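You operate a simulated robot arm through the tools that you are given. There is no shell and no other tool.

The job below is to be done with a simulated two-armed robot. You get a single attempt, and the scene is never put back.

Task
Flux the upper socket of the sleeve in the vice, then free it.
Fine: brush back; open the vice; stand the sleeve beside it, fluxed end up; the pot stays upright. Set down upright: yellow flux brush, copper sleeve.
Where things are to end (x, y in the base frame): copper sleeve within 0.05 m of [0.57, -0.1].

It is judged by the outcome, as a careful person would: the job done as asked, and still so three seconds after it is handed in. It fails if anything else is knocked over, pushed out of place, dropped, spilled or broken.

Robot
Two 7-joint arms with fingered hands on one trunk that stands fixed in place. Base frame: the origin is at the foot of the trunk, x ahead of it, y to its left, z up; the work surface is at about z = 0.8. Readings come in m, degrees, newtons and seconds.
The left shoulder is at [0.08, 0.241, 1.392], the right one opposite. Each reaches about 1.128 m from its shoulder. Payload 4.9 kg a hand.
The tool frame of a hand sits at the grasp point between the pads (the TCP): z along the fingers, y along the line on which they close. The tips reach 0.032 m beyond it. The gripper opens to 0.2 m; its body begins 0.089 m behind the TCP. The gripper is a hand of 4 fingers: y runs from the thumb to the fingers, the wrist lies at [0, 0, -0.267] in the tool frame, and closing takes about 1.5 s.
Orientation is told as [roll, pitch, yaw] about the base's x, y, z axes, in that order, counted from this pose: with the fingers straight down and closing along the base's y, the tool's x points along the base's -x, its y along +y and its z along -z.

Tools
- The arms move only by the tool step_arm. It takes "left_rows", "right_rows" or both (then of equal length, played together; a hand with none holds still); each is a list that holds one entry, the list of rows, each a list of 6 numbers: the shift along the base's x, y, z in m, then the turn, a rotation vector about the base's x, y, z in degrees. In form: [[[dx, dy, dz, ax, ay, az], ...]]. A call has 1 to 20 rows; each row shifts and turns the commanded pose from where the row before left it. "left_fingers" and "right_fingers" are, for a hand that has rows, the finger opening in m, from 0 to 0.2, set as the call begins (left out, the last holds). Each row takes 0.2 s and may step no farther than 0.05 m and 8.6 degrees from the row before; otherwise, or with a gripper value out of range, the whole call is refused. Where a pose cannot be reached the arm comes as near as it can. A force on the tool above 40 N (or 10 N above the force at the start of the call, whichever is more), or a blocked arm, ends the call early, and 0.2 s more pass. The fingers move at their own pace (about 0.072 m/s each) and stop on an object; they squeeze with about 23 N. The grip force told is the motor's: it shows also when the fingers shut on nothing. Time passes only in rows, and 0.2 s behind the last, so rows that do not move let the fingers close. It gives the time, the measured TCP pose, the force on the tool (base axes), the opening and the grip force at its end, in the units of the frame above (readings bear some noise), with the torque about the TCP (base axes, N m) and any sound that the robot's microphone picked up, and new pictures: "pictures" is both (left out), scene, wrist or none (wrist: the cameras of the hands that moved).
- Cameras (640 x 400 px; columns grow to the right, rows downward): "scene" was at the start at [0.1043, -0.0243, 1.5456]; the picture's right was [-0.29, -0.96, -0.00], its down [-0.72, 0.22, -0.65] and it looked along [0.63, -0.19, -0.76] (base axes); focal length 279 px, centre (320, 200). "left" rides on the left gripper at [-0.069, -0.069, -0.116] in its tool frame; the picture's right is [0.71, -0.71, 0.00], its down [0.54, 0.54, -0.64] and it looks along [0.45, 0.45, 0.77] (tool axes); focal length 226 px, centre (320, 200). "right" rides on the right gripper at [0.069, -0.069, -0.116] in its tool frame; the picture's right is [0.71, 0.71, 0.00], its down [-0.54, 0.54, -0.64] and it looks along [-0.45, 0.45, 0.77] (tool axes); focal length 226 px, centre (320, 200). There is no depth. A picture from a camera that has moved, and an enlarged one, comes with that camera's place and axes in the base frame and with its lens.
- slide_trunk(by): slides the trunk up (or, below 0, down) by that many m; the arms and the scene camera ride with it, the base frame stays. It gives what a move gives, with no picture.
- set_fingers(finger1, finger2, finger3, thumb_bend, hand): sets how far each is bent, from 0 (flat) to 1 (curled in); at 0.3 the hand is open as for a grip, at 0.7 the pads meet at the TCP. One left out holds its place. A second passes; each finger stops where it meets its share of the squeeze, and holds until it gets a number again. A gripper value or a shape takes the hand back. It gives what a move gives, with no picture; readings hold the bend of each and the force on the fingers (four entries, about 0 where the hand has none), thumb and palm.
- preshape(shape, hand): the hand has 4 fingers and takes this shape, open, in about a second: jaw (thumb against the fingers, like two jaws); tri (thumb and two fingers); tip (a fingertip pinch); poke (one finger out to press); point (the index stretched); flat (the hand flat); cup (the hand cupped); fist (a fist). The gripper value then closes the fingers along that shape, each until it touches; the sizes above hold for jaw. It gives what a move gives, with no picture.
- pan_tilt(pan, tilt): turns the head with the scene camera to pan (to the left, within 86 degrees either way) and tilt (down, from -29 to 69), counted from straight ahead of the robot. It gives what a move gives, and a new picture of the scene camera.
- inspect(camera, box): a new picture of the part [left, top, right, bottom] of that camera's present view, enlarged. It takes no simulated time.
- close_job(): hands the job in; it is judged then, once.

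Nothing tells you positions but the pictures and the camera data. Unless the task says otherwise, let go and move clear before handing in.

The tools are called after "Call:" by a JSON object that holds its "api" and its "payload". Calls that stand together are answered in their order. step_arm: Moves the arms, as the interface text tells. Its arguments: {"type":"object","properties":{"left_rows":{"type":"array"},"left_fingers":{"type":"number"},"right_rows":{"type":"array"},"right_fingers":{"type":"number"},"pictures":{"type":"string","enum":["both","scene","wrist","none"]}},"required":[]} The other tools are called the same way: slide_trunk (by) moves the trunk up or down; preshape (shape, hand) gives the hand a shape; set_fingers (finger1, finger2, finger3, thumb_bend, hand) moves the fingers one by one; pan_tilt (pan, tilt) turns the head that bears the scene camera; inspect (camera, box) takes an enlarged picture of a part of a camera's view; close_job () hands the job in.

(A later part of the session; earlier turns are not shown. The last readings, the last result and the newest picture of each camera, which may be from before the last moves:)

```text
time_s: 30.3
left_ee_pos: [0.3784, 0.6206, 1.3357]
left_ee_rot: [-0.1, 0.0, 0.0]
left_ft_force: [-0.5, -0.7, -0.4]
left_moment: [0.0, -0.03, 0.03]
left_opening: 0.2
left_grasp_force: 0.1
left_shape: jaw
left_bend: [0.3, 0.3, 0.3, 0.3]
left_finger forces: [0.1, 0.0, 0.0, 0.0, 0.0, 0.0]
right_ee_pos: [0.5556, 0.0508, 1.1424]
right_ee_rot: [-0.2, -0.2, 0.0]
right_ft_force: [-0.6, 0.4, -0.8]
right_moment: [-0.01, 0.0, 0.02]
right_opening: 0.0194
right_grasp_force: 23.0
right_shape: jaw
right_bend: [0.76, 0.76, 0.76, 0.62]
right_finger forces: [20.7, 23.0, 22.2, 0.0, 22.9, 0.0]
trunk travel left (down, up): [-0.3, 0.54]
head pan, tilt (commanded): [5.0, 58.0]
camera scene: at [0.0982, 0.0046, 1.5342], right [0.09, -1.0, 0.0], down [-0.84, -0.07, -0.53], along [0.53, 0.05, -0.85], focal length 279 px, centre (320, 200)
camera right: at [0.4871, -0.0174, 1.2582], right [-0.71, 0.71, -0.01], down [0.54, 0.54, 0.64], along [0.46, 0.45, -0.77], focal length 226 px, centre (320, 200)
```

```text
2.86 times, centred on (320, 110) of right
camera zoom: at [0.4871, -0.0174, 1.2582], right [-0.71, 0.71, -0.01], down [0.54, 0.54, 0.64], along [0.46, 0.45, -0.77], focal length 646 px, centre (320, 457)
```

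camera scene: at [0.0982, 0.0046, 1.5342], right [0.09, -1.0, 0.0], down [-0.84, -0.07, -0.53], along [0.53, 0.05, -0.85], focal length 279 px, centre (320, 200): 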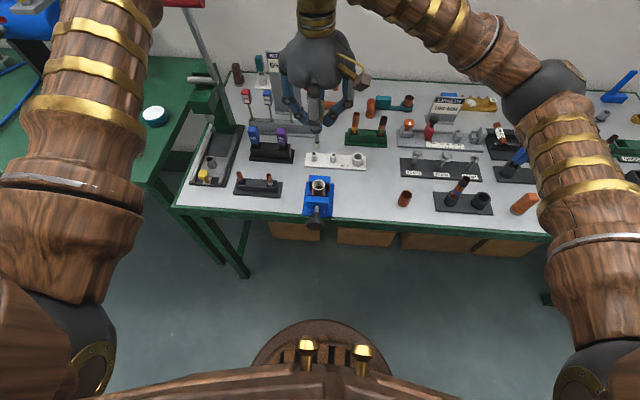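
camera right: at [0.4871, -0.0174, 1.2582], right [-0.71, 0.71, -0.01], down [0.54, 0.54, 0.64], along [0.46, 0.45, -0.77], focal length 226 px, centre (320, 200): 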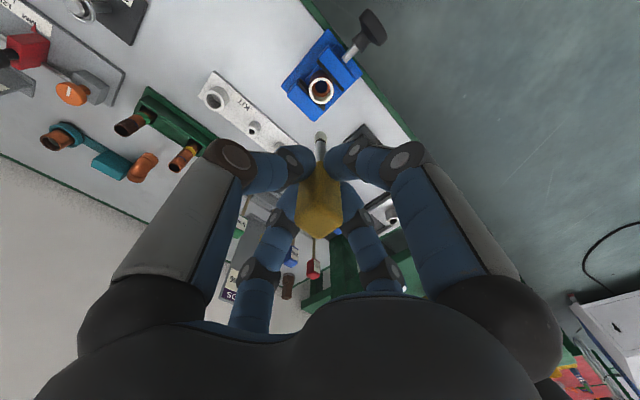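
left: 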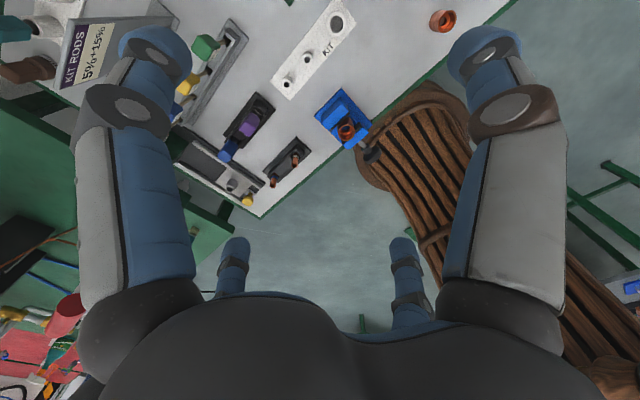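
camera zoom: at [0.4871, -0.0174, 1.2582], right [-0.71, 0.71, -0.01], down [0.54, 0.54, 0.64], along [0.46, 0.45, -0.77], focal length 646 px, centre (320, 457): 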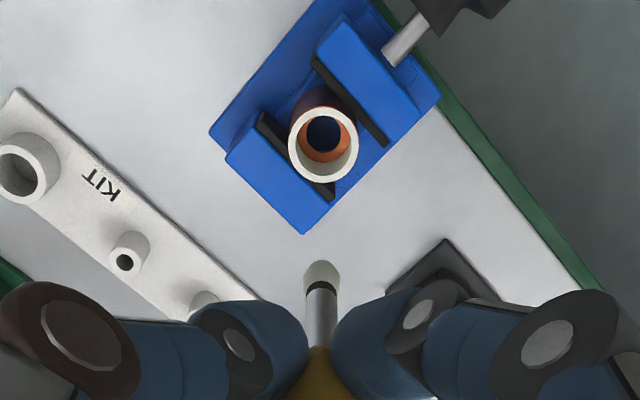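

The upper socket is evenly white. I'll carry the brush back along the same high path.

Call:
{"api": "step_arm", "payload": {"right_rows": [[[0.001, -0.0468, 0, 0, 0, 0], [0.001, -0.0468, 0, 0, 0, 0], [0.001, -0.0468, 0, 0, 0, 0], [0.001, -0.0468, 0, 0, 0, 0], [0.001, -0.0468, 0, 0, 0, 0], [0.001, -0.0468, 0, 0, 0, 0], [0.001, -0.0468, 0, 0, 0, 0], [0.001, -0.0468, 0, 0, 0, 0], [0.001, -0.0468, 0, 0, 0, 0], [0.001, -0.0468, 0, 0, 0, 0], [0.001, -0.0468, 0, 0, 0, 0], [0.001, -0.0468, 0, 0, 0, 0], [0.001, -0.0468, 0, 0, 0, 0], [0.001, -0.0468, 0, 0, 0, 0], [0.001, -0.0468, 0, 0, 0, 0], [0, 0, 0, 0, 0, 0]]], "pictures": "none"}}

Call:
{"api": "step_arm", "payload": {"right_rows": [[[0.033, 0, 0, 0, 0, 0], [0.033, 0, 0, 0, 0, 0], [0.033, 0, 0, 0, 0, 0], [0.033, 0, 0, 0, 0, 0], [0, 0, 0, 0.3, 0.3, 0], [0, 0, 0, 0, 0, 0]]], "pictures": "wrist"}}

Call:
{"api": "pan_tilt", "payload": {"pan": -28, "tilt": 45}}

Call:
{"api": "inspect", "payload": {"camera": "right", "box": [260, 60, 380, 180]}}

```text
time_s: 33.7
left_ee_pos: [0.3781, 0.6206, 1.3367]
left_ee_rot: [0.0, 0.0, 0.0]
left_ft_force: [-0.4, 1.0, 0.4]
left_moment: [-0.02, 0.02, -0.03]
left_opening: 0.2001
left_grasp_force: 0.1
left_shape: jaw
left_bend: [0.3, 0.3, 0.3, 0.3]
left_finger forces: [0.1, 0.1, 0.1, 0.0, 0.2, 0.0]
right_ee_pos: [0.5678, -0.6544, 1.1376]
right_ee_rot: [-0.2, -0.4, 0.1]
right_ft_force: [-1.4, -0.5, 0.7]
right_moment: [-0.02, 0.0, 0.05]
right_opening: 0.0195
right_grasp_force: 22.9
right_shape: jaw
right_bend: [0.76, 0.76, 0.76, 0.62]
right_finger forces: [20.0, 22.9, 21.5, 0.1, 22.9, 0.1]
trunk travel left (down, up): [-0.3, 0.54]
head pan, tilt (commanded): [5.0, 58.0]
```

```text
time_s: 35.1
left_ee_pos: [0.3772, 0.6203, 1.3359]
left_ee_rot: [0.0, 0.0, 0.0]
left_ft_force: [0.2, 0.5, -0.3]
left_moment: [0.01, 0.01, 0.02]
left_opening: 0.2
left_grasp_force: 0.0
left_shape: jaw
left_bend: [0.3, 0.3, 0.3, 0.3]
left_finger forces: [0.0, 0.1, 0.0, 0.0, 0.0, 0.0]
right_ee_pos: [0.7029, -0.6529, 1.1385]
right_ee_rot: [0.1, -0.1, 0.0]
right_ft_force: [-0.5, 0.0, -1.6]
right_moment: [-0.01, 0.01, -0.01]
right_opening: 0.0195
right_grasp_force: 22.3
right_shape: jaw
right_bend: [0.76, 0.76, 0.76, 0.62]
right_finger forces: [20.0, 22.8, 21.6, 0.0, 22.9, 0.0]
trunk travel left (down, up): [-0.3, 0.54]
head pan, tilt (commanded): [5.0, 58.0]
camera right: at [0.6349, -0.7216, 1.2537], right [-0.71, 0.71, 0.0], down [0.54, 0.54, 0.64], along [0.46, 0.46, -0.77], focal length 226 px, centre (320, 200)
```

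right: 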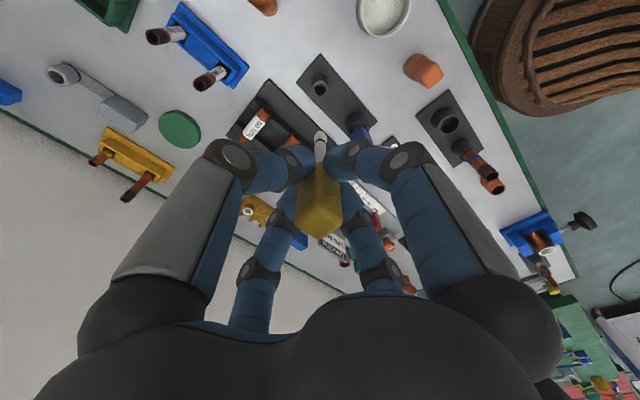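

```text
time_s: 36.0
left_ee_pos: [0.3779, 0.6193, 1.3369]
left_ee_rot: [0.0, 0.1, 0.1]
left_ft_force: [0.5, -0.4, 0.2]
left_moment: [-0.02, 0.04, 0.03]
left_opening: 0.2
left_grasp_force: 0.0
left_shape: jaw
left_bend: [0.3, 0.3, 0.3, 0.3]
left_finger forces: [0.0, 0.0, 0.0, 0.1, 0.0, 0.0]
right_ee_pos: [0.7043, -0.6527, 1.1373]
right_ee_rot: [0.1, -0.1, -0.1]
right_ft_force: [-0.5, 0.1, 0.3]
right_moment: [-0.01, 0.0, 0.0]
right_opening: 0.0194
right_grasp_force: 22.7
right_shape: jaw
right_bend: [0.76, 0.76, 0.76, 0.62]
right_finger forces: [20.0, 22.8, 21.5, 0.0, 22.8, 0.0]
trunk travel left (down, up): [-0.3, 0.54]
head pan, tilt (commanded): [-28.0, 45.0]
camera scene: at [0.1015, -0.0398, 1.5513], right [-0.47, -0.88, 0.0], down [-0.62, 0.33, -0.71], along [0.62, -0.33, -0.71], focal length 279 px, centre (320, 200)
```

scene: 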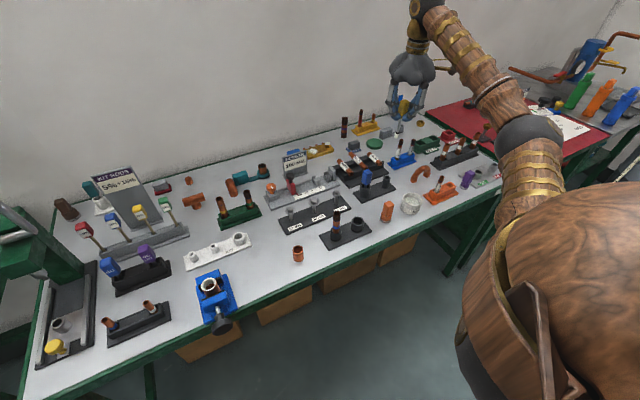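

```text
3.33 times, centred on (320, 120) of right
camera zoom: at [0.6349, -0.7215, 1.2536], right [-0.71, 0.71, 0.0], down [0.54, 0.54, 0.64], along [0.46, 0.46, -0.77], focal length 754 px, centre (320, 467)
```

zoom: 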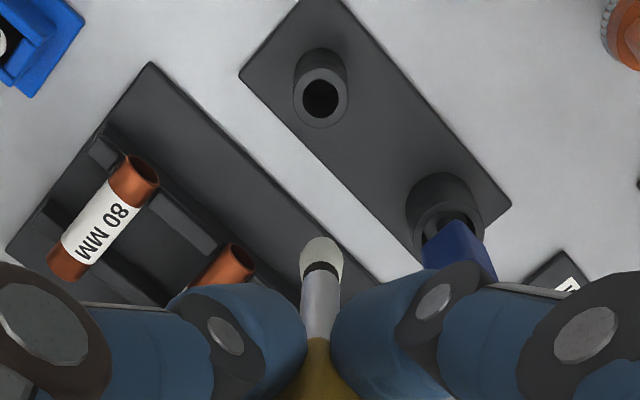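

The empty cup lies right under the brush. I'll go down to just above it and check.

Call:
{"api": "step_arm", "payload": {"right_rows": [[[0.001, 0.001, -0.04, 0, 0, 0], [0, 0, -0.04, 0, 0, 0], [0, 0, -0.04, 0, 0, 0], [0, 0, -0.03, 0, 0, 0], [0, 0, 0, 0, 0, 0], [0, 0, 0, 0, 0, 0]]], "pictures": "wrist"}}

Call:
{"api": "inspect", "payload": {"camera": "right", "box": [280, 80, 360, 180]}}

Call:
{"api": "inspect", "payload": {"camera": "scene", "box": [350, 100, 450, 220]}}

```text
time_s: 37.5
left_ee_pos: [0.378, 0.6214, 1.3363]
left_ee_rot: [0.0, 0.0, 0.1]
left_ft_force: [0.2, 0.0, -0.6]
left_moment: [0.0, 0.0, -0.05]
left_opening: 0.1999
left_grasp_force: 0.0
left_shape: jaw
left_bend: [0.3, 0.3, 0.3, 0.3]
left_finger forces: [0.0, 0.1, 0.0, 0.0, 0.1, 0.1]
right_ee_pos: [0.7048, -0.6516, 0.9897]
right_ee_rot: [0.0, -0.1, 0.0]
right_ft_force: [-0.1, 1.0, 0.0]
right_moment: [0.02, 0.0, 0.0]
right_opening: 0.0194
right_grasp_force: 23.1
right_shape: jaw
right_bend: [0.76, 0.76, 0.76, 0.62]
right_finger forces: [19.9, 22.6, 21.4, 0.1, 22.7, 0.0]
trunk travel left (down, up): [-0.3, 0.54]
head pan, tilt (commanded): [-28.0, 45.0]
camera right: at [0.6365, -0.7202, 1.1058], right [-0.71, 0.71, 0.0], down [0.54, 0.54, 0.64], along [0.46, 0.46, -0.77], focal length 226 px, centre (320, 200)
```

right: 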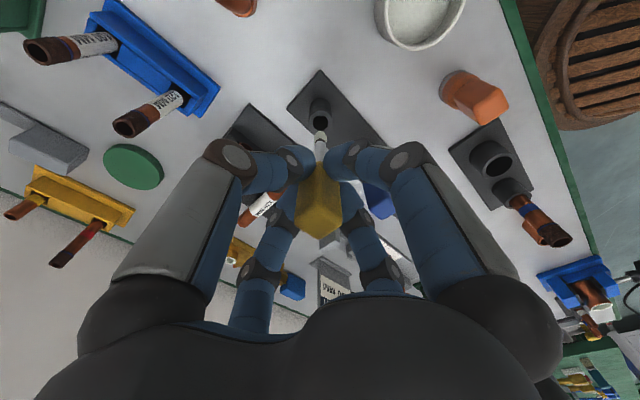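

```text
4.00 times, centred on (320, 130) of right
camera zoom: at [0.6365, -0.7202, 1.1058], right [-0.71, 0.71, 0.0], down [0.54, 0.54, 0.64], along [0.46, 0.46, -0.77], focal length 904 px, centre (320, 480)
```

zoom: 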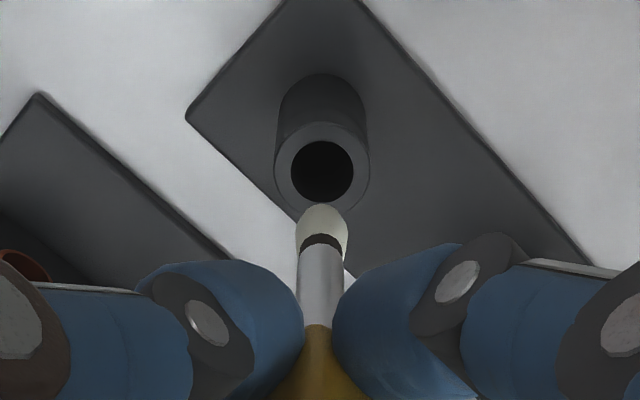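

```text
3.33 times, centred on (400, 160) of scene
camera zoom: at [0.1019, -0.0397, 1.5513], right [-0.47, -0.88, 0.0], down [-0.62, 0.33, -0.71], along [0.62, -0.33, -0.71], focal length 930 px, centre (53, 333)
```

zoom: 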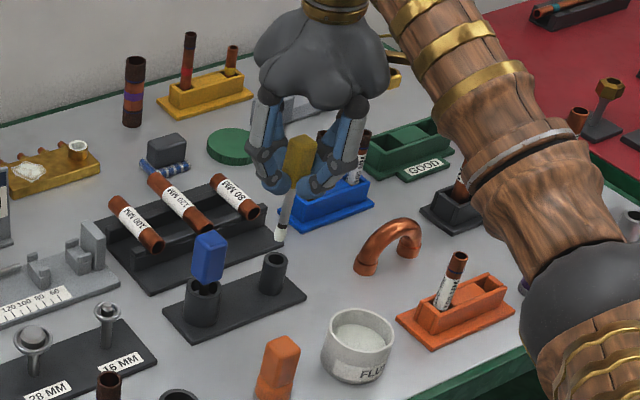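

Tip and cup line up within a couple of millimetres. I'll ease the tip into the cup slowly.

Call:
{"api": "step_arm", "payload": {"right_rows": [[[0, 0, -0.01, 0, 0, 0], [0, 0, -0.008, 0, 0, 0], [0, 0, -0.008, 0, 0, 0], [0, 0, -0.008, 0, 0, 0], [0, 0, 0, 0, 0, 0]]], "pictures": "wrist"}}

Call:
{"api": "inspect", "payload": {"camera": "right", "box": [280, 80, 360, 180]}}

Call:
{"api": "inspect", "payload": {"camera": "scene", "box": [360, 120, 420, 210]}}

```text
time_s: 38.6
left_ee_pos: [0.3785, 0.6199, 1.3359]
left_ee_rot: [0.0, -0.1, 0.0]
left_ft_force: [-0.4, 0.5, -1.3]
left_moment: [0.0, 0.02, 0.0]
left_opening: 0.2
left_grasp_force: 0.0
left_shape: jaw
left_bend: [0.3, 0.3, 0.3, 0.3]
left_finger forces: [0.0, 0.1, 0.0, 0.1, 0.0, 0.1]
right_ee_pos: [0.7052, -0.6503, 0.9543]
right_ee_rot: [0.1, 0.1, 0.0]
right_ft_force: [-0.5, 0.6, 0.4]
right_moment: [0.0, 0.01, 0.02]
right_opening: 0.0194
right_grasp_force: 23.2
right_shape: jaw
right_bend: [0.76, 0.76, 0.76, 0.62]
right_finger forces: [19.9, 22.7, 21.5, 0.1, 22.8, 0.0]
trunk travel left (down, up): [-0.3, 0.54]
head pan, tilt (commanded): [-28.0, 45.0]
camera right: at [0.6363, -0.7202, 1.0714], right [-0.71, 0.71, 0.0], down [0.54, 0.54, 0.64], along [0.46, 0.46, -0.77], focal length 226 px, centre (320, 200)
```

right: 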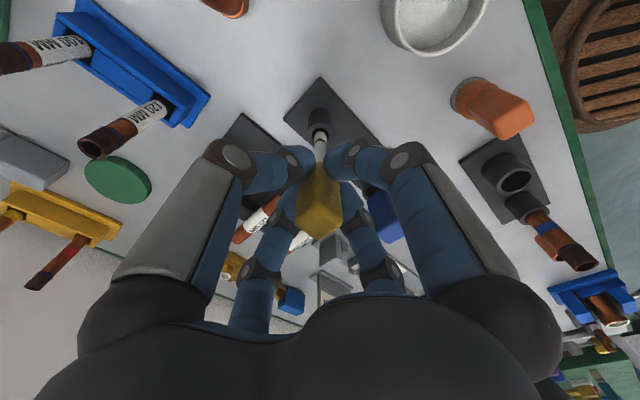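

```text
4.00 times, centred on (320, 130) of right
camera zoom: at [0.6363, -0.7202, 1.0714], right [-0.71, 0.71, 0.0], down [0.54, 0.54, 0.64], along [0.46, 0.46, -0.77], focal length 904 px, centre (320, 480)
```

zoom: 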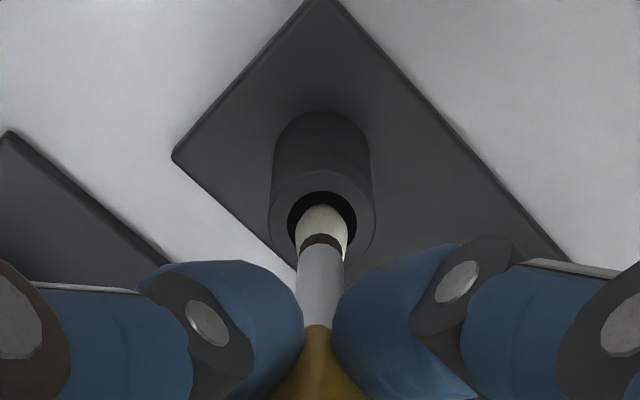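

```text
4.44 times, centred on (390, 165) of scene
camera zoom: at [0.1017, -0.0398, 1.5513], right [-0.47, -0.88, 0.0], down [-0.62, 0.33, -0.71], along [0.62, -0.33, -0.71], focal length 1240 px, centre (9, 356)
```

zoom: 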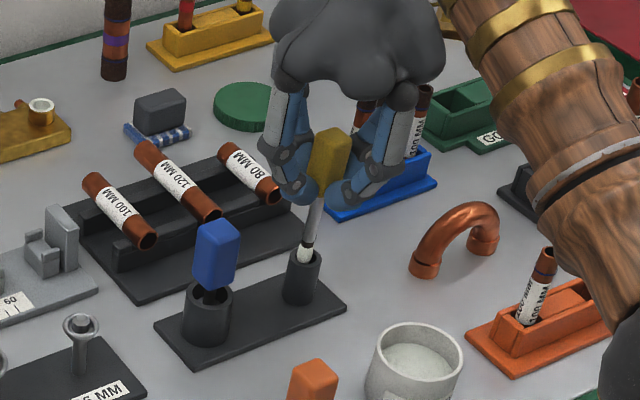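

The tip has entered the cup without any side force. Continuing down to seat it.

Call:
{"api": "step_arm", "payload": {"right_rows": [[[0, 0, -0.01, 0, 0, 0], [0, 0, -0.01, 0, 0, 0], [0, 0, -0.008, 0, 0, 0], [0, 0, -0.004, 0, 0, 0], [0, 0, 0, 0, 0, 0]]], "pictures": "wrist"}}

Call:
{"api": "inspect", "payload": {"camera": "scene", "box": [360, 120, 420, 210]}}

```text
time_s: 39.9
left_ee_pos: [0.3783, 0.62, 1.3361]
left_ee_rot: [0.0, -0.1, 0.0]
left_ft_force: [-0.3, -0.2, 0.7]
left_moment: [0.01, 0.01, -0.02]
left_opening: 0.2
left_grasp_force: 0.1
left_shape: jaw
left_bend: [0.3, 0.3, 0.3, 0.3]
left_finger forces: [0.1, 0.0, 0.0, 0.0, 0.0, 0.0]
right_ee_pos: [0.7043, -0.6509, 0.9234]
right_ee_rot: [0.0, 0.0, 0.0]
right_ft_force: [0.1, 0.1, -0.7]
right_moment: [0.0, -0.02, 0.0]
right_opening: 0.0198
right_grasp_force: 23.0
right_shape: jaw
right_bend: [0.76, 0.76, 0.76, 0.62]
right_finger forces: [20.0, 22.7, 21.4, 0.0, 22.7, 0.0]
trunk travel left (down, up): [-0.3, 0.54]
head pan, tilt (commanded): [-28.0, 45.0]
camera right: at [0.6356, -0.7189, 1.0395], right [-0.71, 0.71, 0.0], down [0.54, 0.54, 0.64], along [0.46, 0.46, -0.77], focal length 226 px, centre (320, 200)
```

right: 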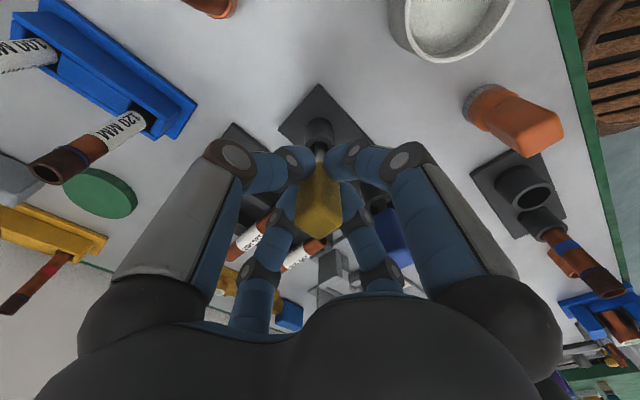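

```text
4.44 times, centred on (390, 165) of scene
camera zoom: at [0.1016, -0.0398, 1.5513], right [-0.47, -0.88, 0.0], down [-0.62, 0.33, -0.71], along [0.62, -0.33, -0.71], focal length 1240 px, centre (9, 356)
```

zoom: 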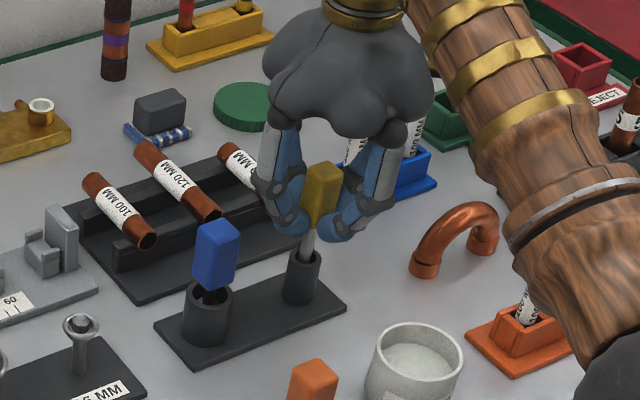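

Call:
{"api": "step_arm", "payload": {"right_rows": [[[0, 0, -0.003, 0, 0, 0], [0, 0, -0.001, 0, 0, 0], [0, 0, -0.001, 0, 0, 0], [0, 0, 0, 0, 0, 0]]], "pictures": "none"}}

```text
time_s: 40.9
left_ee_pos: [0.3784, 0.6191, 1.3366]
left_ee_rot: [0.1, -0.1, 0.0]
left_ft_force: [0.1, -0.2, -0.3]
left_moment: [0.03, -0.01, 0.03]
left_opening: 0.1999
left_grasp_force: 0.0
left_shape: jaw
left_bend: [0.3, 0.3, 0.3, 0.3]
left_finger forces: [0.0, 0.1, 0.0, 0.0, 0.0, 0.1]
right_ee_pos: [0.7039, -0.6495, 0.918]
right_ee_rot: [0.1, 0.0, 0.0]
right_ft_force: [0.9, -0.6, -0.1]
right_moment: [0.03, 0.02, 0.01]
right_opening: 0.0195
right_grasp_force: 23.3
right_shape: jaw
right_bend: [0.76, 0.76, 0.76, 0.62]
right_finger forces: [20.0, 22.8, 21.4, 0.0, 22.8, 0.0]
trunk travel left (down, up): [-0.3, 0.54]
head pan, tilt (commanded): [-28.0, 45.0]
```

It sits at practically its original height. I'll open the fingers to 0.06 and check that it stays upright.

Call:
{"api": "step_arm", "payload": {"right_rows": [[[0, 0, -0.001, 0, 0, 0], [0, 0, 0, 0, 0, 0], [0, 0, 0, 0, 0, 0], [0, 0, 0, 0, 0, 0], [0, 0, 0, 0, 0, 0]]], "right_fingers": 0.06, "pictures": "wrist"}}

Call:
{"api": "inspect", "payload": {"camera": "scene", "box": [360, 120, 420, 210]}}

Call:
{"api": "inspect", "payload": {"camera": "right", "box": [260, 110, 380, 250]}}

```text
time_s: 42.0
left_ee_pos: [0.3773, 0.6213, 1.3362]
left_ee_rot: [0.0, 0.0, 0.0]
left_ft_force: [0.4, 0.3, 0.0]
left_moment: [-0.03, 0.02, 0.04]
left_opening: 0.1999
left_grasp_force: 0.0
left_shape: jaw
left_bend: [0.3, 0.3, 0.3, 0.3]
left_finger forces: [0.0, 0.1, 0.0, 0.0, 0.1, 0.0]
right_ee_pos: [0.7039, -0.6512, 0.9175]
right_ee_rot: [0.0, 0.0, -0.2]
right_ft_force: [0.4, -0.1, 0.9]
right_moment: [-0.01, 0.0, 0.01]
right_opening: 0.0597
right_grasp_force: 0.0
right_shape: jaw
right_bend: [0.48, 0.48, 0.48, 0.47]
right_finger forces: [0.1, 0.0, 0.0, 0.0, 0.0, 0.0]
trunk travel left (down, up): [-0.3, 0.54]
head pan, tilt (commanded): [-28.0, 45.0]
camera right: at [0.6358, -0.7198, 1.0335], right [-0.71, 0.71, 0.0], down [0.54, 0.54, 0.64], along [0.46, 0.46, -0.77], focal length 226 px, centre (320, 200)
```

right: 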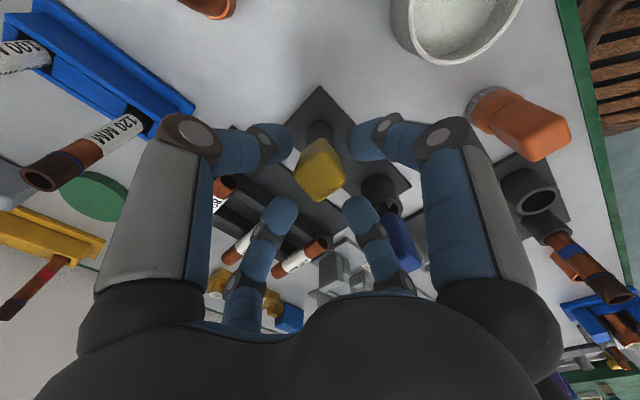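

```text
4.44 times, centred on (390, 165) of scene
camera zoom: at [0.1017, -0.0398, 1.5513], right [-0.47, -0.88, 0.0], down [-0.62, 0.33, -0.71], along [0.62, -0.33, -0.71], focal length 1240 px, centre (9, 356)
```

zoom: 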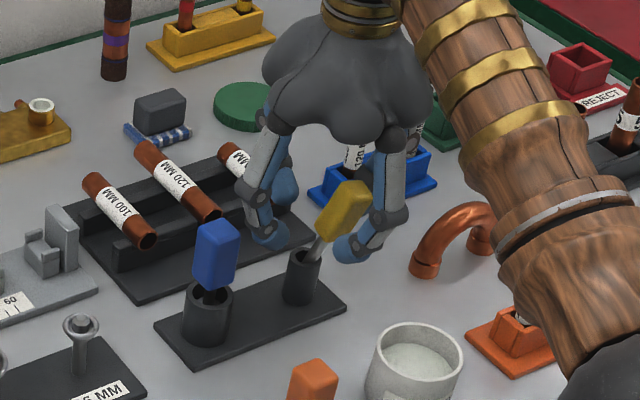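

```text
2.86 times, centred on (320, 180) of right
camera zoom: at [0.6358, -0.7198, 1.0335], right [-0.71, 0.71, 0.0], down [0.54, 0.54, 0.64], along [0.46, 0.46, -0.77], focal length 646 px, centre (320, 257)
```

zoom: 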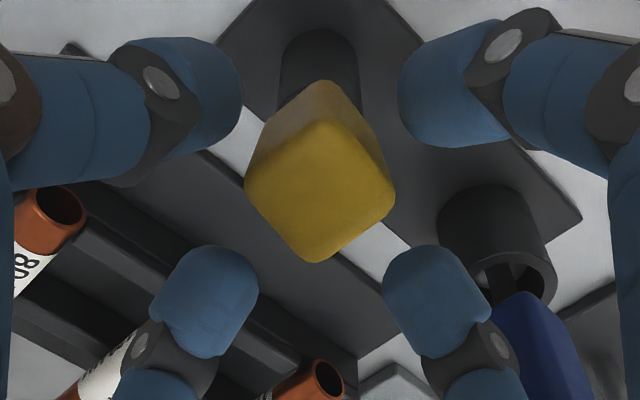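

On release the brush leaned over in its cup by about 12°, so it was not yet resting on the cup's floor. I'll take it again, straighten it, and seat it firmly before letting go.

Call:
{"api": "step_arm", "payload": {"right_rows": [[[0, 0, 0, 0, 0, 0], [0, 0, 0, 0, 0, 0], [0, 0, 0, 0, 0, 0], [0, 0, 0, 0, 0, 0], [0, 0, 0, 0, 0, 0], [0, 0, 0, 0, 0, 0], [0, 0, 0, 0, 0, 0]]], "right_fingers": 0.0, "pictures": "wrist"}}

Call:
{"api": "inspect", "payload": {"camera": "scene", "box": [360, 120, 420, 210]}}

Call:
{"api": "inspect", "payload": {"camera": "right", "box": [260, 110, 380, 250]}}

```text
time_s: 43.6
left_ee_pos: [0.3782, 0.6194, 1.3363]
left_ee_rot: [0.1, 0.0, -0.1]
left_ft_force: [0.0, -1.0, 0.5]
left_moment: [0.0, 0.01, -0.01]
left_opening: 0.2
left_grasp_force: 0.1
left_shape: jaw
left_bend: [0.3, 0.3, 0.3, 0.3]
left_finger forces: [0.0, 0.0, 0.0, 0.0, 0.0, 0.0]
right_ee_pos: [0.7043, -0.651, 0.9178]
right_ee_rot: [0.1, 0.0, 0.0]
right_ft_force: [-0.4, 0.5, -0.6]
right_moment: [0.0, 0.0, 0.04]
right_opening: 0.0187
right_grasp_force: 23.4
right_shape: jaw
right_bend: [0.62, 0.62, 0.62, 0.62]
right_finger forces: [20.3, 20.4, 20.0, 0.0, 20.5, 0.0]
trunk travel left (down, up): [-0.3, 0.54]
head pan, tilt (commanded): [-28.0, 45.0]
camera right: at [0.6359, -0.7198, 1.0334], right [-0.71, 0.71, 0.0], down [0.54, 0.54, 0.64], along [0.46, 0.46, -0.77], focal length 226 px, centre (320, 200)
```

right: 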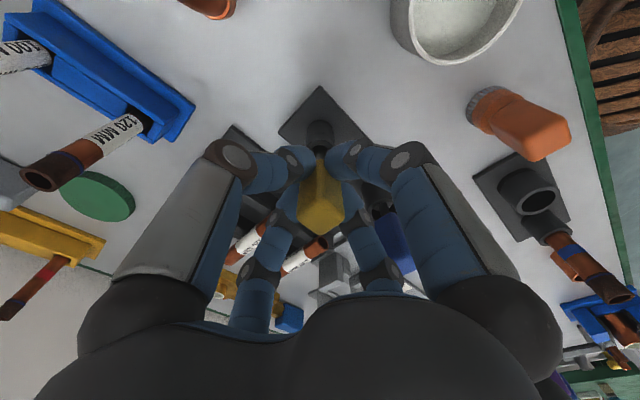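

```text
4.44 times, centred on (390, 165) of scene
camera zoom: at [0.1018, -0.0398, 1.5513], right [-0.47, -0.88, 0.0], down [-0.62, 0.33, -0.71], along [0.62, -0.33, -0.71], focal length 1240 px, centre (9, 356)
```

zoom: 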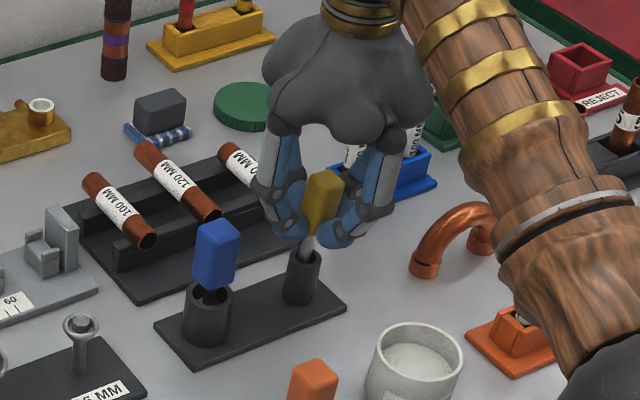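

```text
2.86 times, centred on (320, 180) of right
camera zoom: at [0.6359, -0.7198, 1.0334], right [-0.71, 0.71, 0.0], down [0.54, 0.54, 0.64], along [0.46, 0.46, -0.77], focal length 646 px, centre (320, 257)
```

zoom: 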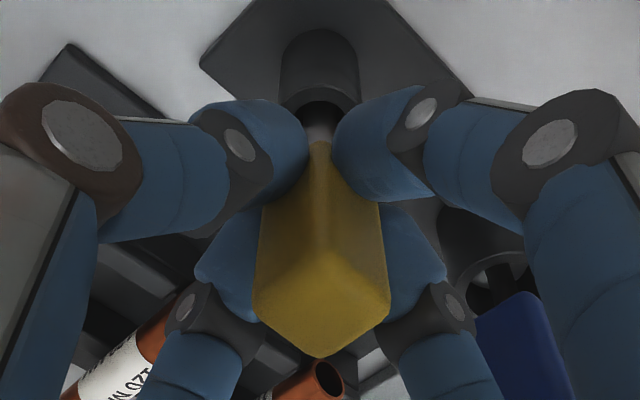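

The grip straightened it. Now I lower in small steps to feel the cup's floor.

Call:
{"api": "step_arm", "payload": {"right_rows": [[[0, 0, -0.001, 0, 0, 0], [0, 0, -0.001, 0, 0, 0], [0, 0, 0, 0, 0, 0]]], "pictures": "none"}}

Call:
{"api": "step_arm", "payload": {"right_rows": [[[0, 0, -0.001, 0, 0, 0], [0, 0, -0.001, 0, 0, 0], [0, 0, 0, 0, 0, 0]]], "pictures": "none"}}

```text
time_s: 44.5
left_ee_pos: [0.3775, 0.6198, 1.3367]
left_ee_rot: [0.1, -0.1, 0.0]
left_ft_force: [0.4, 0.7, -0.1]
left_moment: [0.01, 0.05, 0.01]
left_opening: 0.1999
left_grasp_force: 0.0
left_shape: jaw
left_bend: [0.3, 0.3, 0.3, 0.3]
left_finger forces: [0.0, 0.1, 0.0, 0.0, 0.1, 0.0]
right_ee_pos: [0.704, -0.6494, 0.9162]
right_ee_rot: [0.0, -0.1, 0.0]
right_ft_force: [0.8, -0.1, 4.3]
right_moment: [-0.01, -0.03, 0.0]
right_opening: 0.019
right_grasp_force: 22.8
right_shape: jaw
right_bend: [0.62, 0.62, 0.62, 0.62]
right_finger forces: [20.7, 20.9, 20.8, 0.1, 21.3, 0.0]
trunk travel left (down, up): [-0.3, 0.54]
head pan, tilt (commanded): [-28.0, 45.0]
```

```text
time_s: 45.2
left_ee_pos: [0.3755, 0.6217, 1.3361]
left_ee_rot: [-0.1, 0.0, 0.0]
left_ft_force: [0.2, -0.2, 0.2]
left_moment: [0.04, -0.01, -0.03]
left_opening: 0.2002
left_grasp_force: 0.2
left_shape: jaw
left_bend: [0.3, 0.3, 0.3, 0.3]
left_finger forces: [0.0, 0.0, 0.0, 0.1, 0.0, 0.0]
right_ee_pos: [0.7041, -0.6501, 0.9148]
right_ee_rot: [0.0, -0.1, -0.1]
right_ft_force: [0.2, -1.6, 14.0]
right_moment: [-0.03, -0.01, 0.02]
right_opening: 0.0194
right_grasp_force: 23.1
right_shape: jaw
right_bend: [0.76, 0.62, 0.76, 0.62]
right_finger forces: [22.5, 22.9, 22.8, 0.0, 23.3, 0.0]
trunk travel left (down, up): [-0.3, 0.54]
head pan, tilt (commanded): [-28.0, 45.0]
```

The tip now bears on the floor. I'll ease the load a little and open the fingers only a hair, to see whether it stands by itself.

Call:
{"api": "step_arm", "payload": {"right_rows": [[[0, 0, 0.001, 0, 0, 0], [0, 0, 0, 0, 0, 0]]], "pictures": "none"}}

Call:
{"api": "step_arm", "payload": {"right_rows": [[[0, 0, 0, 0, 0, 0], [0, 0, 0, 0, 0, 0], [0, 0, 0, 0, 0, 0]]], "right_fingers": 0.025, "pictures": "wrist"}}

Call:
{"api": "inspect", "payload": {"camera": "right", "box": [260, 110, 380, 250]}}

Call:
{"api": "inspect", "payload": {"camera": "scene", "box": [360, 120, 420, 210]}}

```text
time_s: 45.9
left_ee_pos: [0.3775, 0.6198, 1.336]
left_ee_rot: [-0.1, -0.1, 0.0]
left_ft_force: [0.4, 0.0, 0.4]
left_moment: [0.0, 0.0, -0.01]
left_opening: 0.2
left_grasp_force: 0.1
left_shape: jaw
left_bend: [0.3, 0.3, 0.3, 0.3]
left_finger forces: [0.1, 0.1, 0.0, 0.0, 0.0, 0.0]
right_ee_pos: [0.7027, -0.6495, 0.9168]
right_ee_rot: [0.0, -0.1, -0.1]
right_ft_force: [0.0, 0.2, 11.7]
right_moment: [-0.03, -0.09, -0.04]
right_opening: 0.0193
right_grasp_force: 22.7
right_shape: jaw
right_bend: [0.76, 0.62, 0.76, 0.62]
right_finger forces: [22.2, 22.5, 22.4, 0.0, 23.0, 0.1]
trunk travel left (down, up): [-0.3, 0.54]
head pan, tilt (commanded): [-28.0, 45.0]
```

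```text
time_s: 46.6
left_ee_pos: [0.3782, 0.6194, 1.3361]
left_ee_rot: [0.0, -0.1, 0.1]
left_ft_force: [0.9, -0.1, 0.3]
left_moment: [0.01, 0.01, 0.04]
left_opening: 0.1998
left_grasp_force: 0.1
left_shape: jaw
left_bend: [0.3, 0.3, 0.3, 0.3]
left_finger forces: [0.0, 0.0, 0.0, 0.0, 0.1, 0.0]
right_ee_pos: [0.7036, -0.6509, 0.9158]
right_ee_rot: [0.1, -0.1, -0.1]
right_ft_force: [0.6, 0.1, -0.2]
right_moment: [0.01, 0.0, -0.02]
right_opening: 0.025
right_grasp_force: 0.0
right_shape: jaw
right_bend: [0.6, 0.6, 0.6, 0.59]
right_finger forces: [0.1, 0.0, 0.1, 0.1, 0.0, 0.0]
trunk travel left (down, up): [-0.3, 0.54]
head pan, tilt (commanded): [-28.0, 45.0]
camera right: at [0.636, -0.7193, 1.031], right [-0.71, 0.71, 0.0], down [0.54, 0.54, 0.64], along [0.45, 0.46, -0.77], focal length 226 px, centre (320, 200)
```

right: 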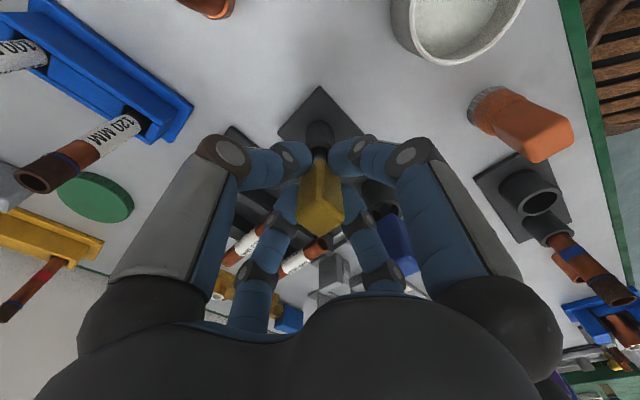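

```text
2.86 times, centred on (320, 180) of right
camera zoom: at [0.636, -0.7193, 1.031], right [-0.71, 0.71, 0.0], down [0.54, 0.54, 0.64], along [0.45, 0.46, -0.77], focal length 646 px, centre (320, 257)
```

zoom: 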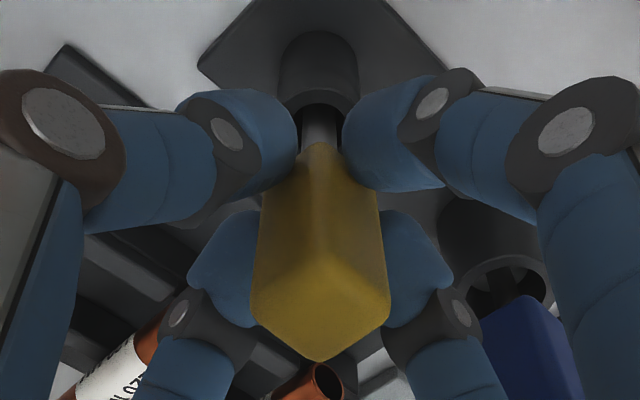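

```text
4.44 times, centred on (390, 165) of scene
camera zoom: at [0.1013, -0.0394, 1.5513], right [-0.47, -0.88, 0.0], down [-0.62, 0.33, -0.71], along [0.62, -0.33, -0.71], focal length 1240 px, centre (9, 356)
```

zoom: 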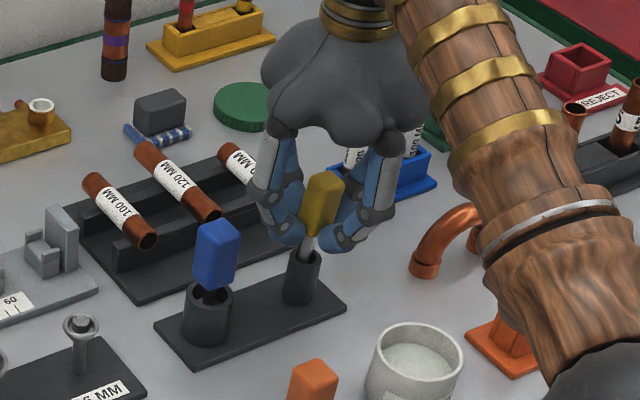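

It stands on its own with the fingers off it. I'll open further in steps.

Call:
{"api": "step_arm", "payload": {"right_rows": [[[0, 0, 0, 0, 0, 0], [0, 0, 0, 0, 0, 0], [0, 0, 0, 0, 0, 0], [0, 0, 0, 0, 0, 0]]], "right_fingers": 0.035, "pictures": "none"}}

Call:
{"api": "inspect", "payload": {"camera": "right", "box": [260, 110, 380, 250]}}

Call:
{"api": "inspect", "payload": {"camera": "scene", "box": [360, 120, 420, 210]}}

```text
time_s: 47.6
left_ee_pos: [0.3769, 0.6202, 1.3371]
left_ee_rot: [-0.1, -0.1, 0.1]
left_ft_force: [-0.3, -0.5, 0.7]
left_moment: [-0.02, 0.01, 0.01]
left_opening: 0.2
left_grasp_force: 0.0
left_shape: jaw
left_bend: [0.3, 0.3, 0.3, 0.3]
left_finger forces: [0.1, 0.0, 0.0, 0.0, 0.0, 0.0]
right_ee_pos: [0.7032, -0.651, 0.9151]
right_ee_rot: [0.2, 0.0, -0.1]
right_ft_force: [0.9, -0.3, -0.2]
right_moment: [0.04, 0.02, 0.02]
right_opening: 0.0347
right_grasp_force: 0.0
right_shape: jaw
right_bend: [0.56, 0.56, 0.56, 0.55]
right_finger forces: [0.1, 0.0, 0.0, 0.0, 0.0, 0.0]
trunk travel left (down, up): [-0.3, 0.54]
head pan, tilt (commanded): [-28.0, 45.0]
```

```text
2.86 times, centred on (320, 180) of right
camera zoom: at [0.6363, -0.7196, 1.0311], right [-0.71, 0.71, 0.0], down [0.54, 0.54, 0.64], along [0.46, 0.46, -0.77], focal length 646 px, centre (320, 257)
```

zoom: 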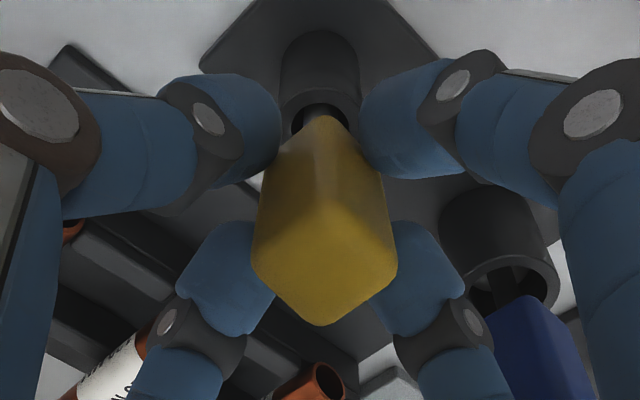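

```text
4.44 times, centred on (390, 165) of scene
camera zoom: at [0.1017, -0.0398, 1.5513], right [-0.47, -0.88, 0.0], down [-0.62, 0.33, -0.71], along [0.62, -0.33, -0.71], focal length 1240 px, centre (9, 356)
```

zoom: 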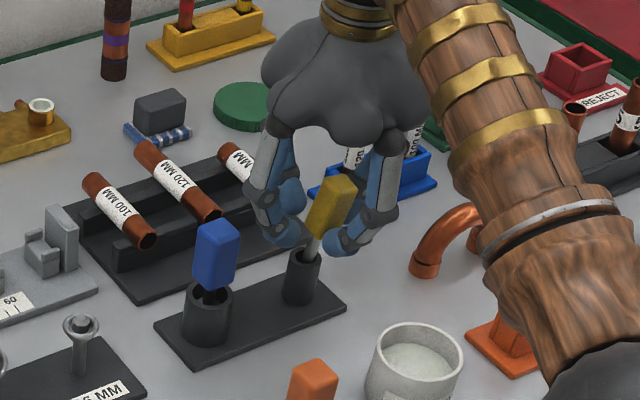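

It leaned again once the fingers opened wide, so it needs a gentler release. I'll re-grip, take off the axial load, and then relax the grip in very small steps.

Call:
{"api": "step_arm", "payload": {"right_rows": [[[0, 0, 0, 0, 0, 0], [0, 0, 0, 0, 0, 0], [0, 0, 0, 0, 0, 0], [0, 0, 0, 0, 0, 0], [0, 0, 0, 0, 0, 0]]], "right_fingers": 0.0, "pictures": "wrist"}}

Call:
{"api": "inspect", "payload": {"camera": "right", "box": [260, 110, 380, 250]}}

Call:
{"api": "inspect", "payload": {"camera": "scene", "box": [375, 140, 405, 190]}}

```text
time_s: 48.9
left_ee_pos: [0.3784, 0.6203, 1.3357]
left_ee_rot: [0.0, 0.1, 0.0]
left_ft_force: [0.0, -0.3, 0.4]
left_moment: [0.02, 0.02, 0.0]
left_opening: 0.1998
left_grasp_force: 0.1
left_shape: jaw
left_bend: [0.3, 0.3, 0.3, 0.3]
left_finger forces: [0.0, 0.0, 0.0, 0.0, 0.1, 0.0]
right_ee_pos: [0.7042, -0.6504, 0.9148]
right_ee_rot: [0.1, 0.0, -0.1]
right_ft_force: [-0.7, -0.1, -0.1]
right_moment: [0.02, -0.01, 0.0]
right_opening: 0.019
right_grasp_force: 23.0
right_shape: jaw
right_bend: [0.62, 0.76, 0.76, 0.62]
right_finger forces: [20.3, 20.3, 20.1, 0.0, 20.3, 0.0]
trunk travel left (down, up): [-0.3, 0.54]
head pan, tilt (commanded): [-28.0, 45.0]
camera right: at [0.6363, -0.7196, 1.031], right [-0.71, 0.71, 0.0], down [0.54, 0.54, 0.64], along [0.46, 0.46, -0.77], focal length 226 px, centre (320, 200)
```

right: 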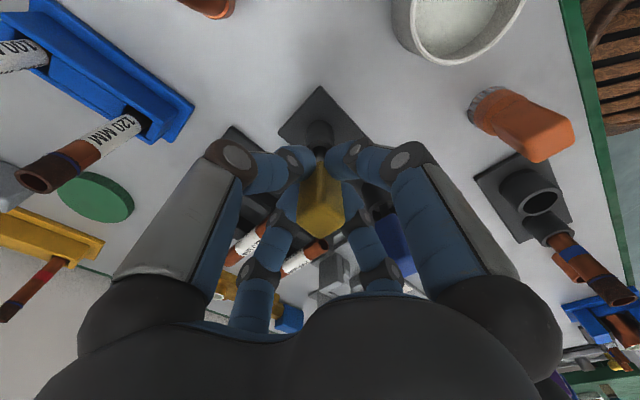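

```text
2.86 times, centred on (320, 180) of right
camera zoom: at [0.6363, -0.7196, 1.031], right [-0.71, 0.71, 0.0], down [0.54, 0.54, 0.64], along [0.46, 0.46, -0.77], focal length 646 px, centre (320, 257)
```

zoom: 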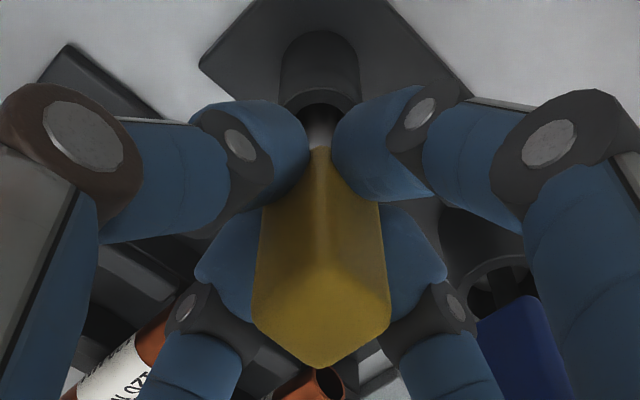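

```text
8.00 times, centred on (390, 165) of scene
camera zoom: at [0.1018, -0.0398, 1.5513], right [-0.47, -0.88, 0.0], down [-0.62, 0.33, -0.71], along [0.62, -0.33, -0.71], focal length 2232 px, centre (-240, 480)
```

zoom: 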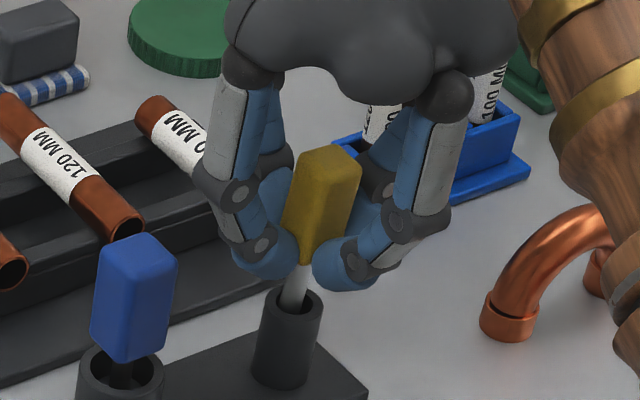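

Call:
{"api": "step_arm", "payload": {"right_rows": [[[0, 0, 0, 0, 0, 0], [0, 0, 0, 0, 0, 0]]], "right_fingers": 0.0195, "pictures": "none"}}

Call:
{"api": "step_arm", "payload": {"right_rows": [[[0, 0, 0, 0, 0, 0], [0, 0, 0, 0, 0, 0]]], "right_fingers": 0.0205, "pictures": "none"}}

Call:
{"api": "inspect", "payload": {"camera": "right", "box": [260, 110, 380, 250]}}

```text
time_s: 49.5
left_ee_pos: [0.3783, 0.6206, 1.3362]
left_ee_rot: [0.0, 0.0, 0.0]
left_ft_force: [0.7, -0.7, -0.5]
left_moment: [-0.03, 0.01, 0.03]
left_opening: 0.1997
left_grasp_force: 0.1
left_shape: jaw
left_bend: [0.3, 0.3, 0.3, 0.3]
left_finger forces: [0.0, 0.0, 0.0, 0.0, 0.0, 0.1]
right_ee_pos: [0.7041, -0.6501, 0.9148]
right_ee_rot: [0.2, 0.0, -0.2]
right_ft_force: [-0.4, 0.4, -0.3]
right_moment: [0.03, 0.03, -0.01]
right_opening: 0.0195
right_grasp_force: 0.1
right_shape: jaw
right_bend: [0.61, 0.61, 0.61, 0.61]
right_finger forces: [1.0, 1.2, 1.1, 0.1, 1.1, 0.1]
trunk travel left (down, up): [-0.3, 0.54]
head pan, tilt (commanded): [-28.0, 45.0]
```

```text
time_s: 50.0
left_ee_pos: [0.3781, 0.62, 1.3366]
left_ee_rot: [0.1, 0.0, -0.1]
left_ft_force: [0.4, 0.6, 0.4]
left_moment: [0.0, -0.01, 0.02]
left_opening: 0.2
left_grasp_force: 0.1
left_shape: jaw
left_bend: [0.3, 0.3, 0.3, 0.3]
left_finger forces: [0.0, 0.0, 0.1, 0.0, 0.0, 0.0]
right_ee_pos: [0.7049, -0.6504, 0.9148]
right_ee_rot: [0.1, 0.0, -0.1]
right_ft_force: [0.4, 0.4, 1.4]
right_moment: [0.01, -0.02, -0.02]
right_opening: 0.02
right_grasp_force: 0.1
right_shape: jaw
right_bend: [0.61, 0.61, 0.61, 0.61]
right_finger forces: [1.0, 1.1, 1.1, 0.1, 1.1, 0.0]
trunk travel left (down, up): [-0.3, 0.54]
head pan, tilt (commanded): [-28.0, 45.0]
```

```text
2.86 times, centred on (320, 180) of right
camera zoom: at [0.6363, -0.7195, 1.0313], right [-0.71, 0.71, 0.0], down [0.54, 0.54, 0.64], along [0.46, 0.46, -0.77], focal length 646 px, centre (320, 257)
```

zoom: 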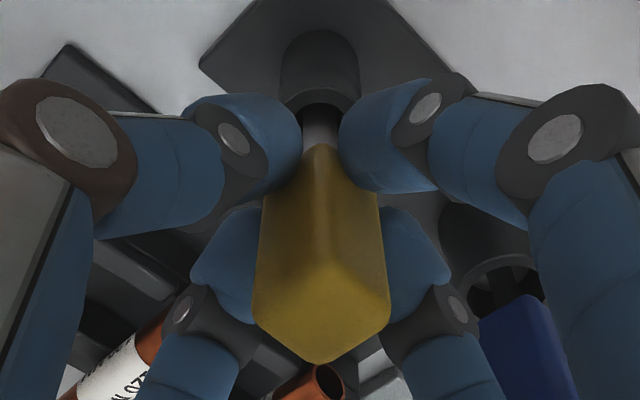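

The fingers now hold with only about 1 N. I'll lower 1 mm in this soft hold so the tip seats itself, then open a bit more.

Call:
{"api": "step_arm", "payload": {"right_rows": [[[0, 0, -0.0005, 0, 0, 0], [0, 0, -0.0005, 0, 0, 0], [0, 0, 0, 0, 0, 0]]], "pictures": "none"}}

Call:
{"api": "step_arm", "payload": {"right_rows": [[[0, 0, 0, 0, 0, 0], [0, 0, 0, 0, 0, 0]]], "right_fingers": 0.021, "pictures": "none"}}

Call:
{"api": "step_arm", "payload": {"right_rows": [[[0, 0, 0, 0, 0, 0], [0, 0, 0, 0, 0, 0], [0, 0, 0, 0, 0, 0]]], "right_fingers": 0.022, "pictures": "none"}}

Call:
{"api": "inspect", "payload": {"camera": "right", "box": [260, 110, 380, 250]}}

```text
time_s: 50.9
left_ee_pos: [0.3787, 0.6212, 1.3358]
left_ee_rot: [0.1, 0.0, 0.0]
left_ft_force: [0.1, 0.4, -1.0]
left_moment: [0.01, -0.03, -0.01]
left_opening: 0.1999
left_grasp_force: 0.0
left_shape: jaw
left_bend: [0.3, 0.3, 0.3, 0.3]
left_finger forces: [0.1, 0.0, 0.0, 0.0, 0.0, 0.1]
right_ee_pos: [0.7042, -0.6517, 0.9143]
right_ee_rot: [0.0, 0.0, 0.0]
right_ft_force: [0.0, -0.2, 3.0]
right_moment: [-0.04, 0.01, -0.02]
right_opening: 0.0197
right_grasp_force: 0.1
right_shape: jaw
right_bend: [0.61, 0.61, 0.61, 0.61]
right_finger forces: [1.0, 1.3, 1.3, 0.0, 1.1, 0.0]
trunk travel left (down, up): [-0.3, 0.54]
head pan, tilt (commanded): [-28.0, 45.0]
```

```text
time_s: 51.5
left_ee_pos: [0.3787, 0.6202, 1.3369]
left_ee_rot: [0.0, 0.0, 0.0]
left_ft_force: [-0.6, -0.4, 0.5]
left_moment: [0.02, -0.01, 0.01]
left_opening: 0.1996
left_grasp_force: 0.1
left_shape: jaw
left_bend: [0.3, 0.3, 0.3, 0.3]
left_finger forces: [0.0, 0.0, 0.0, 0.0, 0.0, 0.0]
right_ee_pos: [0.7043, -0.6506, 0.9149]
right_ee_rot: [0.2, 0.1, -0.1]
right_ft_force: [0.1, 0.1, 2.1]
right_moment: [0.01, 0.01, 0.0]
right_opening: 0.021
right_grasp_force: 0.1
right_shape: jaw
right_bend: [0.61, 0.61, 0.61, 0.61]
right_finger forces: [0.7, 0.9, 0.8, 0.1, 0.6, 0.0]
trunk travel left (down, up): [-0.3, 0.54]
head pan, tilt (commanded): [-28.0, 45.0]
```

```text
time_s: 52.2
left_ee_pos: [0.3782, 0.621, 1.337]
left_ee_rot: [0.1, 0.1, 0.0]
left_ft_force: [0.5, -0.3, -0.4]
left_moment: [-0.03, -0.01, 0.0]
left_opening: 0.1999
left_grasp_force: 0.0
left_shape: jaw
left_bend: [0.3, 0.3, 0.3, 0.3]
left_finger forces: [0.0, 0.1, 0.0, 0.0, 0.0, 0.0]
right_ee_pos: [0.7042, -0.6509, 0.9145]
right_ee_rot: [0.2, -0.1, -0.1]
right_ft_force: [0.6, 0.5, 1.9]
right_moment: [0.03, 0.0, 0.03]
right_opening: 0.0218
right_grasp_force: 0.1
right_shape: jaw
right_bend: [0.61, 0.61, 0.61, 0.6]
right_finger forces: [0.3, 0.7, 0.5, 0.0, 0.4, 0.0]
trunk travel left (down, up): [-0.3, 0.54]
head pan, tilt (commanded): [-28.0, 45.0]
```

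```text
2.86 times, centred on (320, 180) of right
camera zoom: at [0.6358, -0.72, 1.0302], right [-0.71, 0.71, 0.0], down [0.54, 0.54, 0.64], along [0.46, 0.46, -0.77], focal length 646 px, centre (320, 257)
```

zoom: 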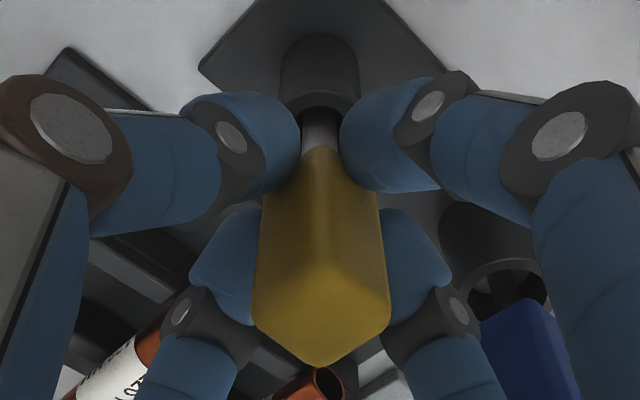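

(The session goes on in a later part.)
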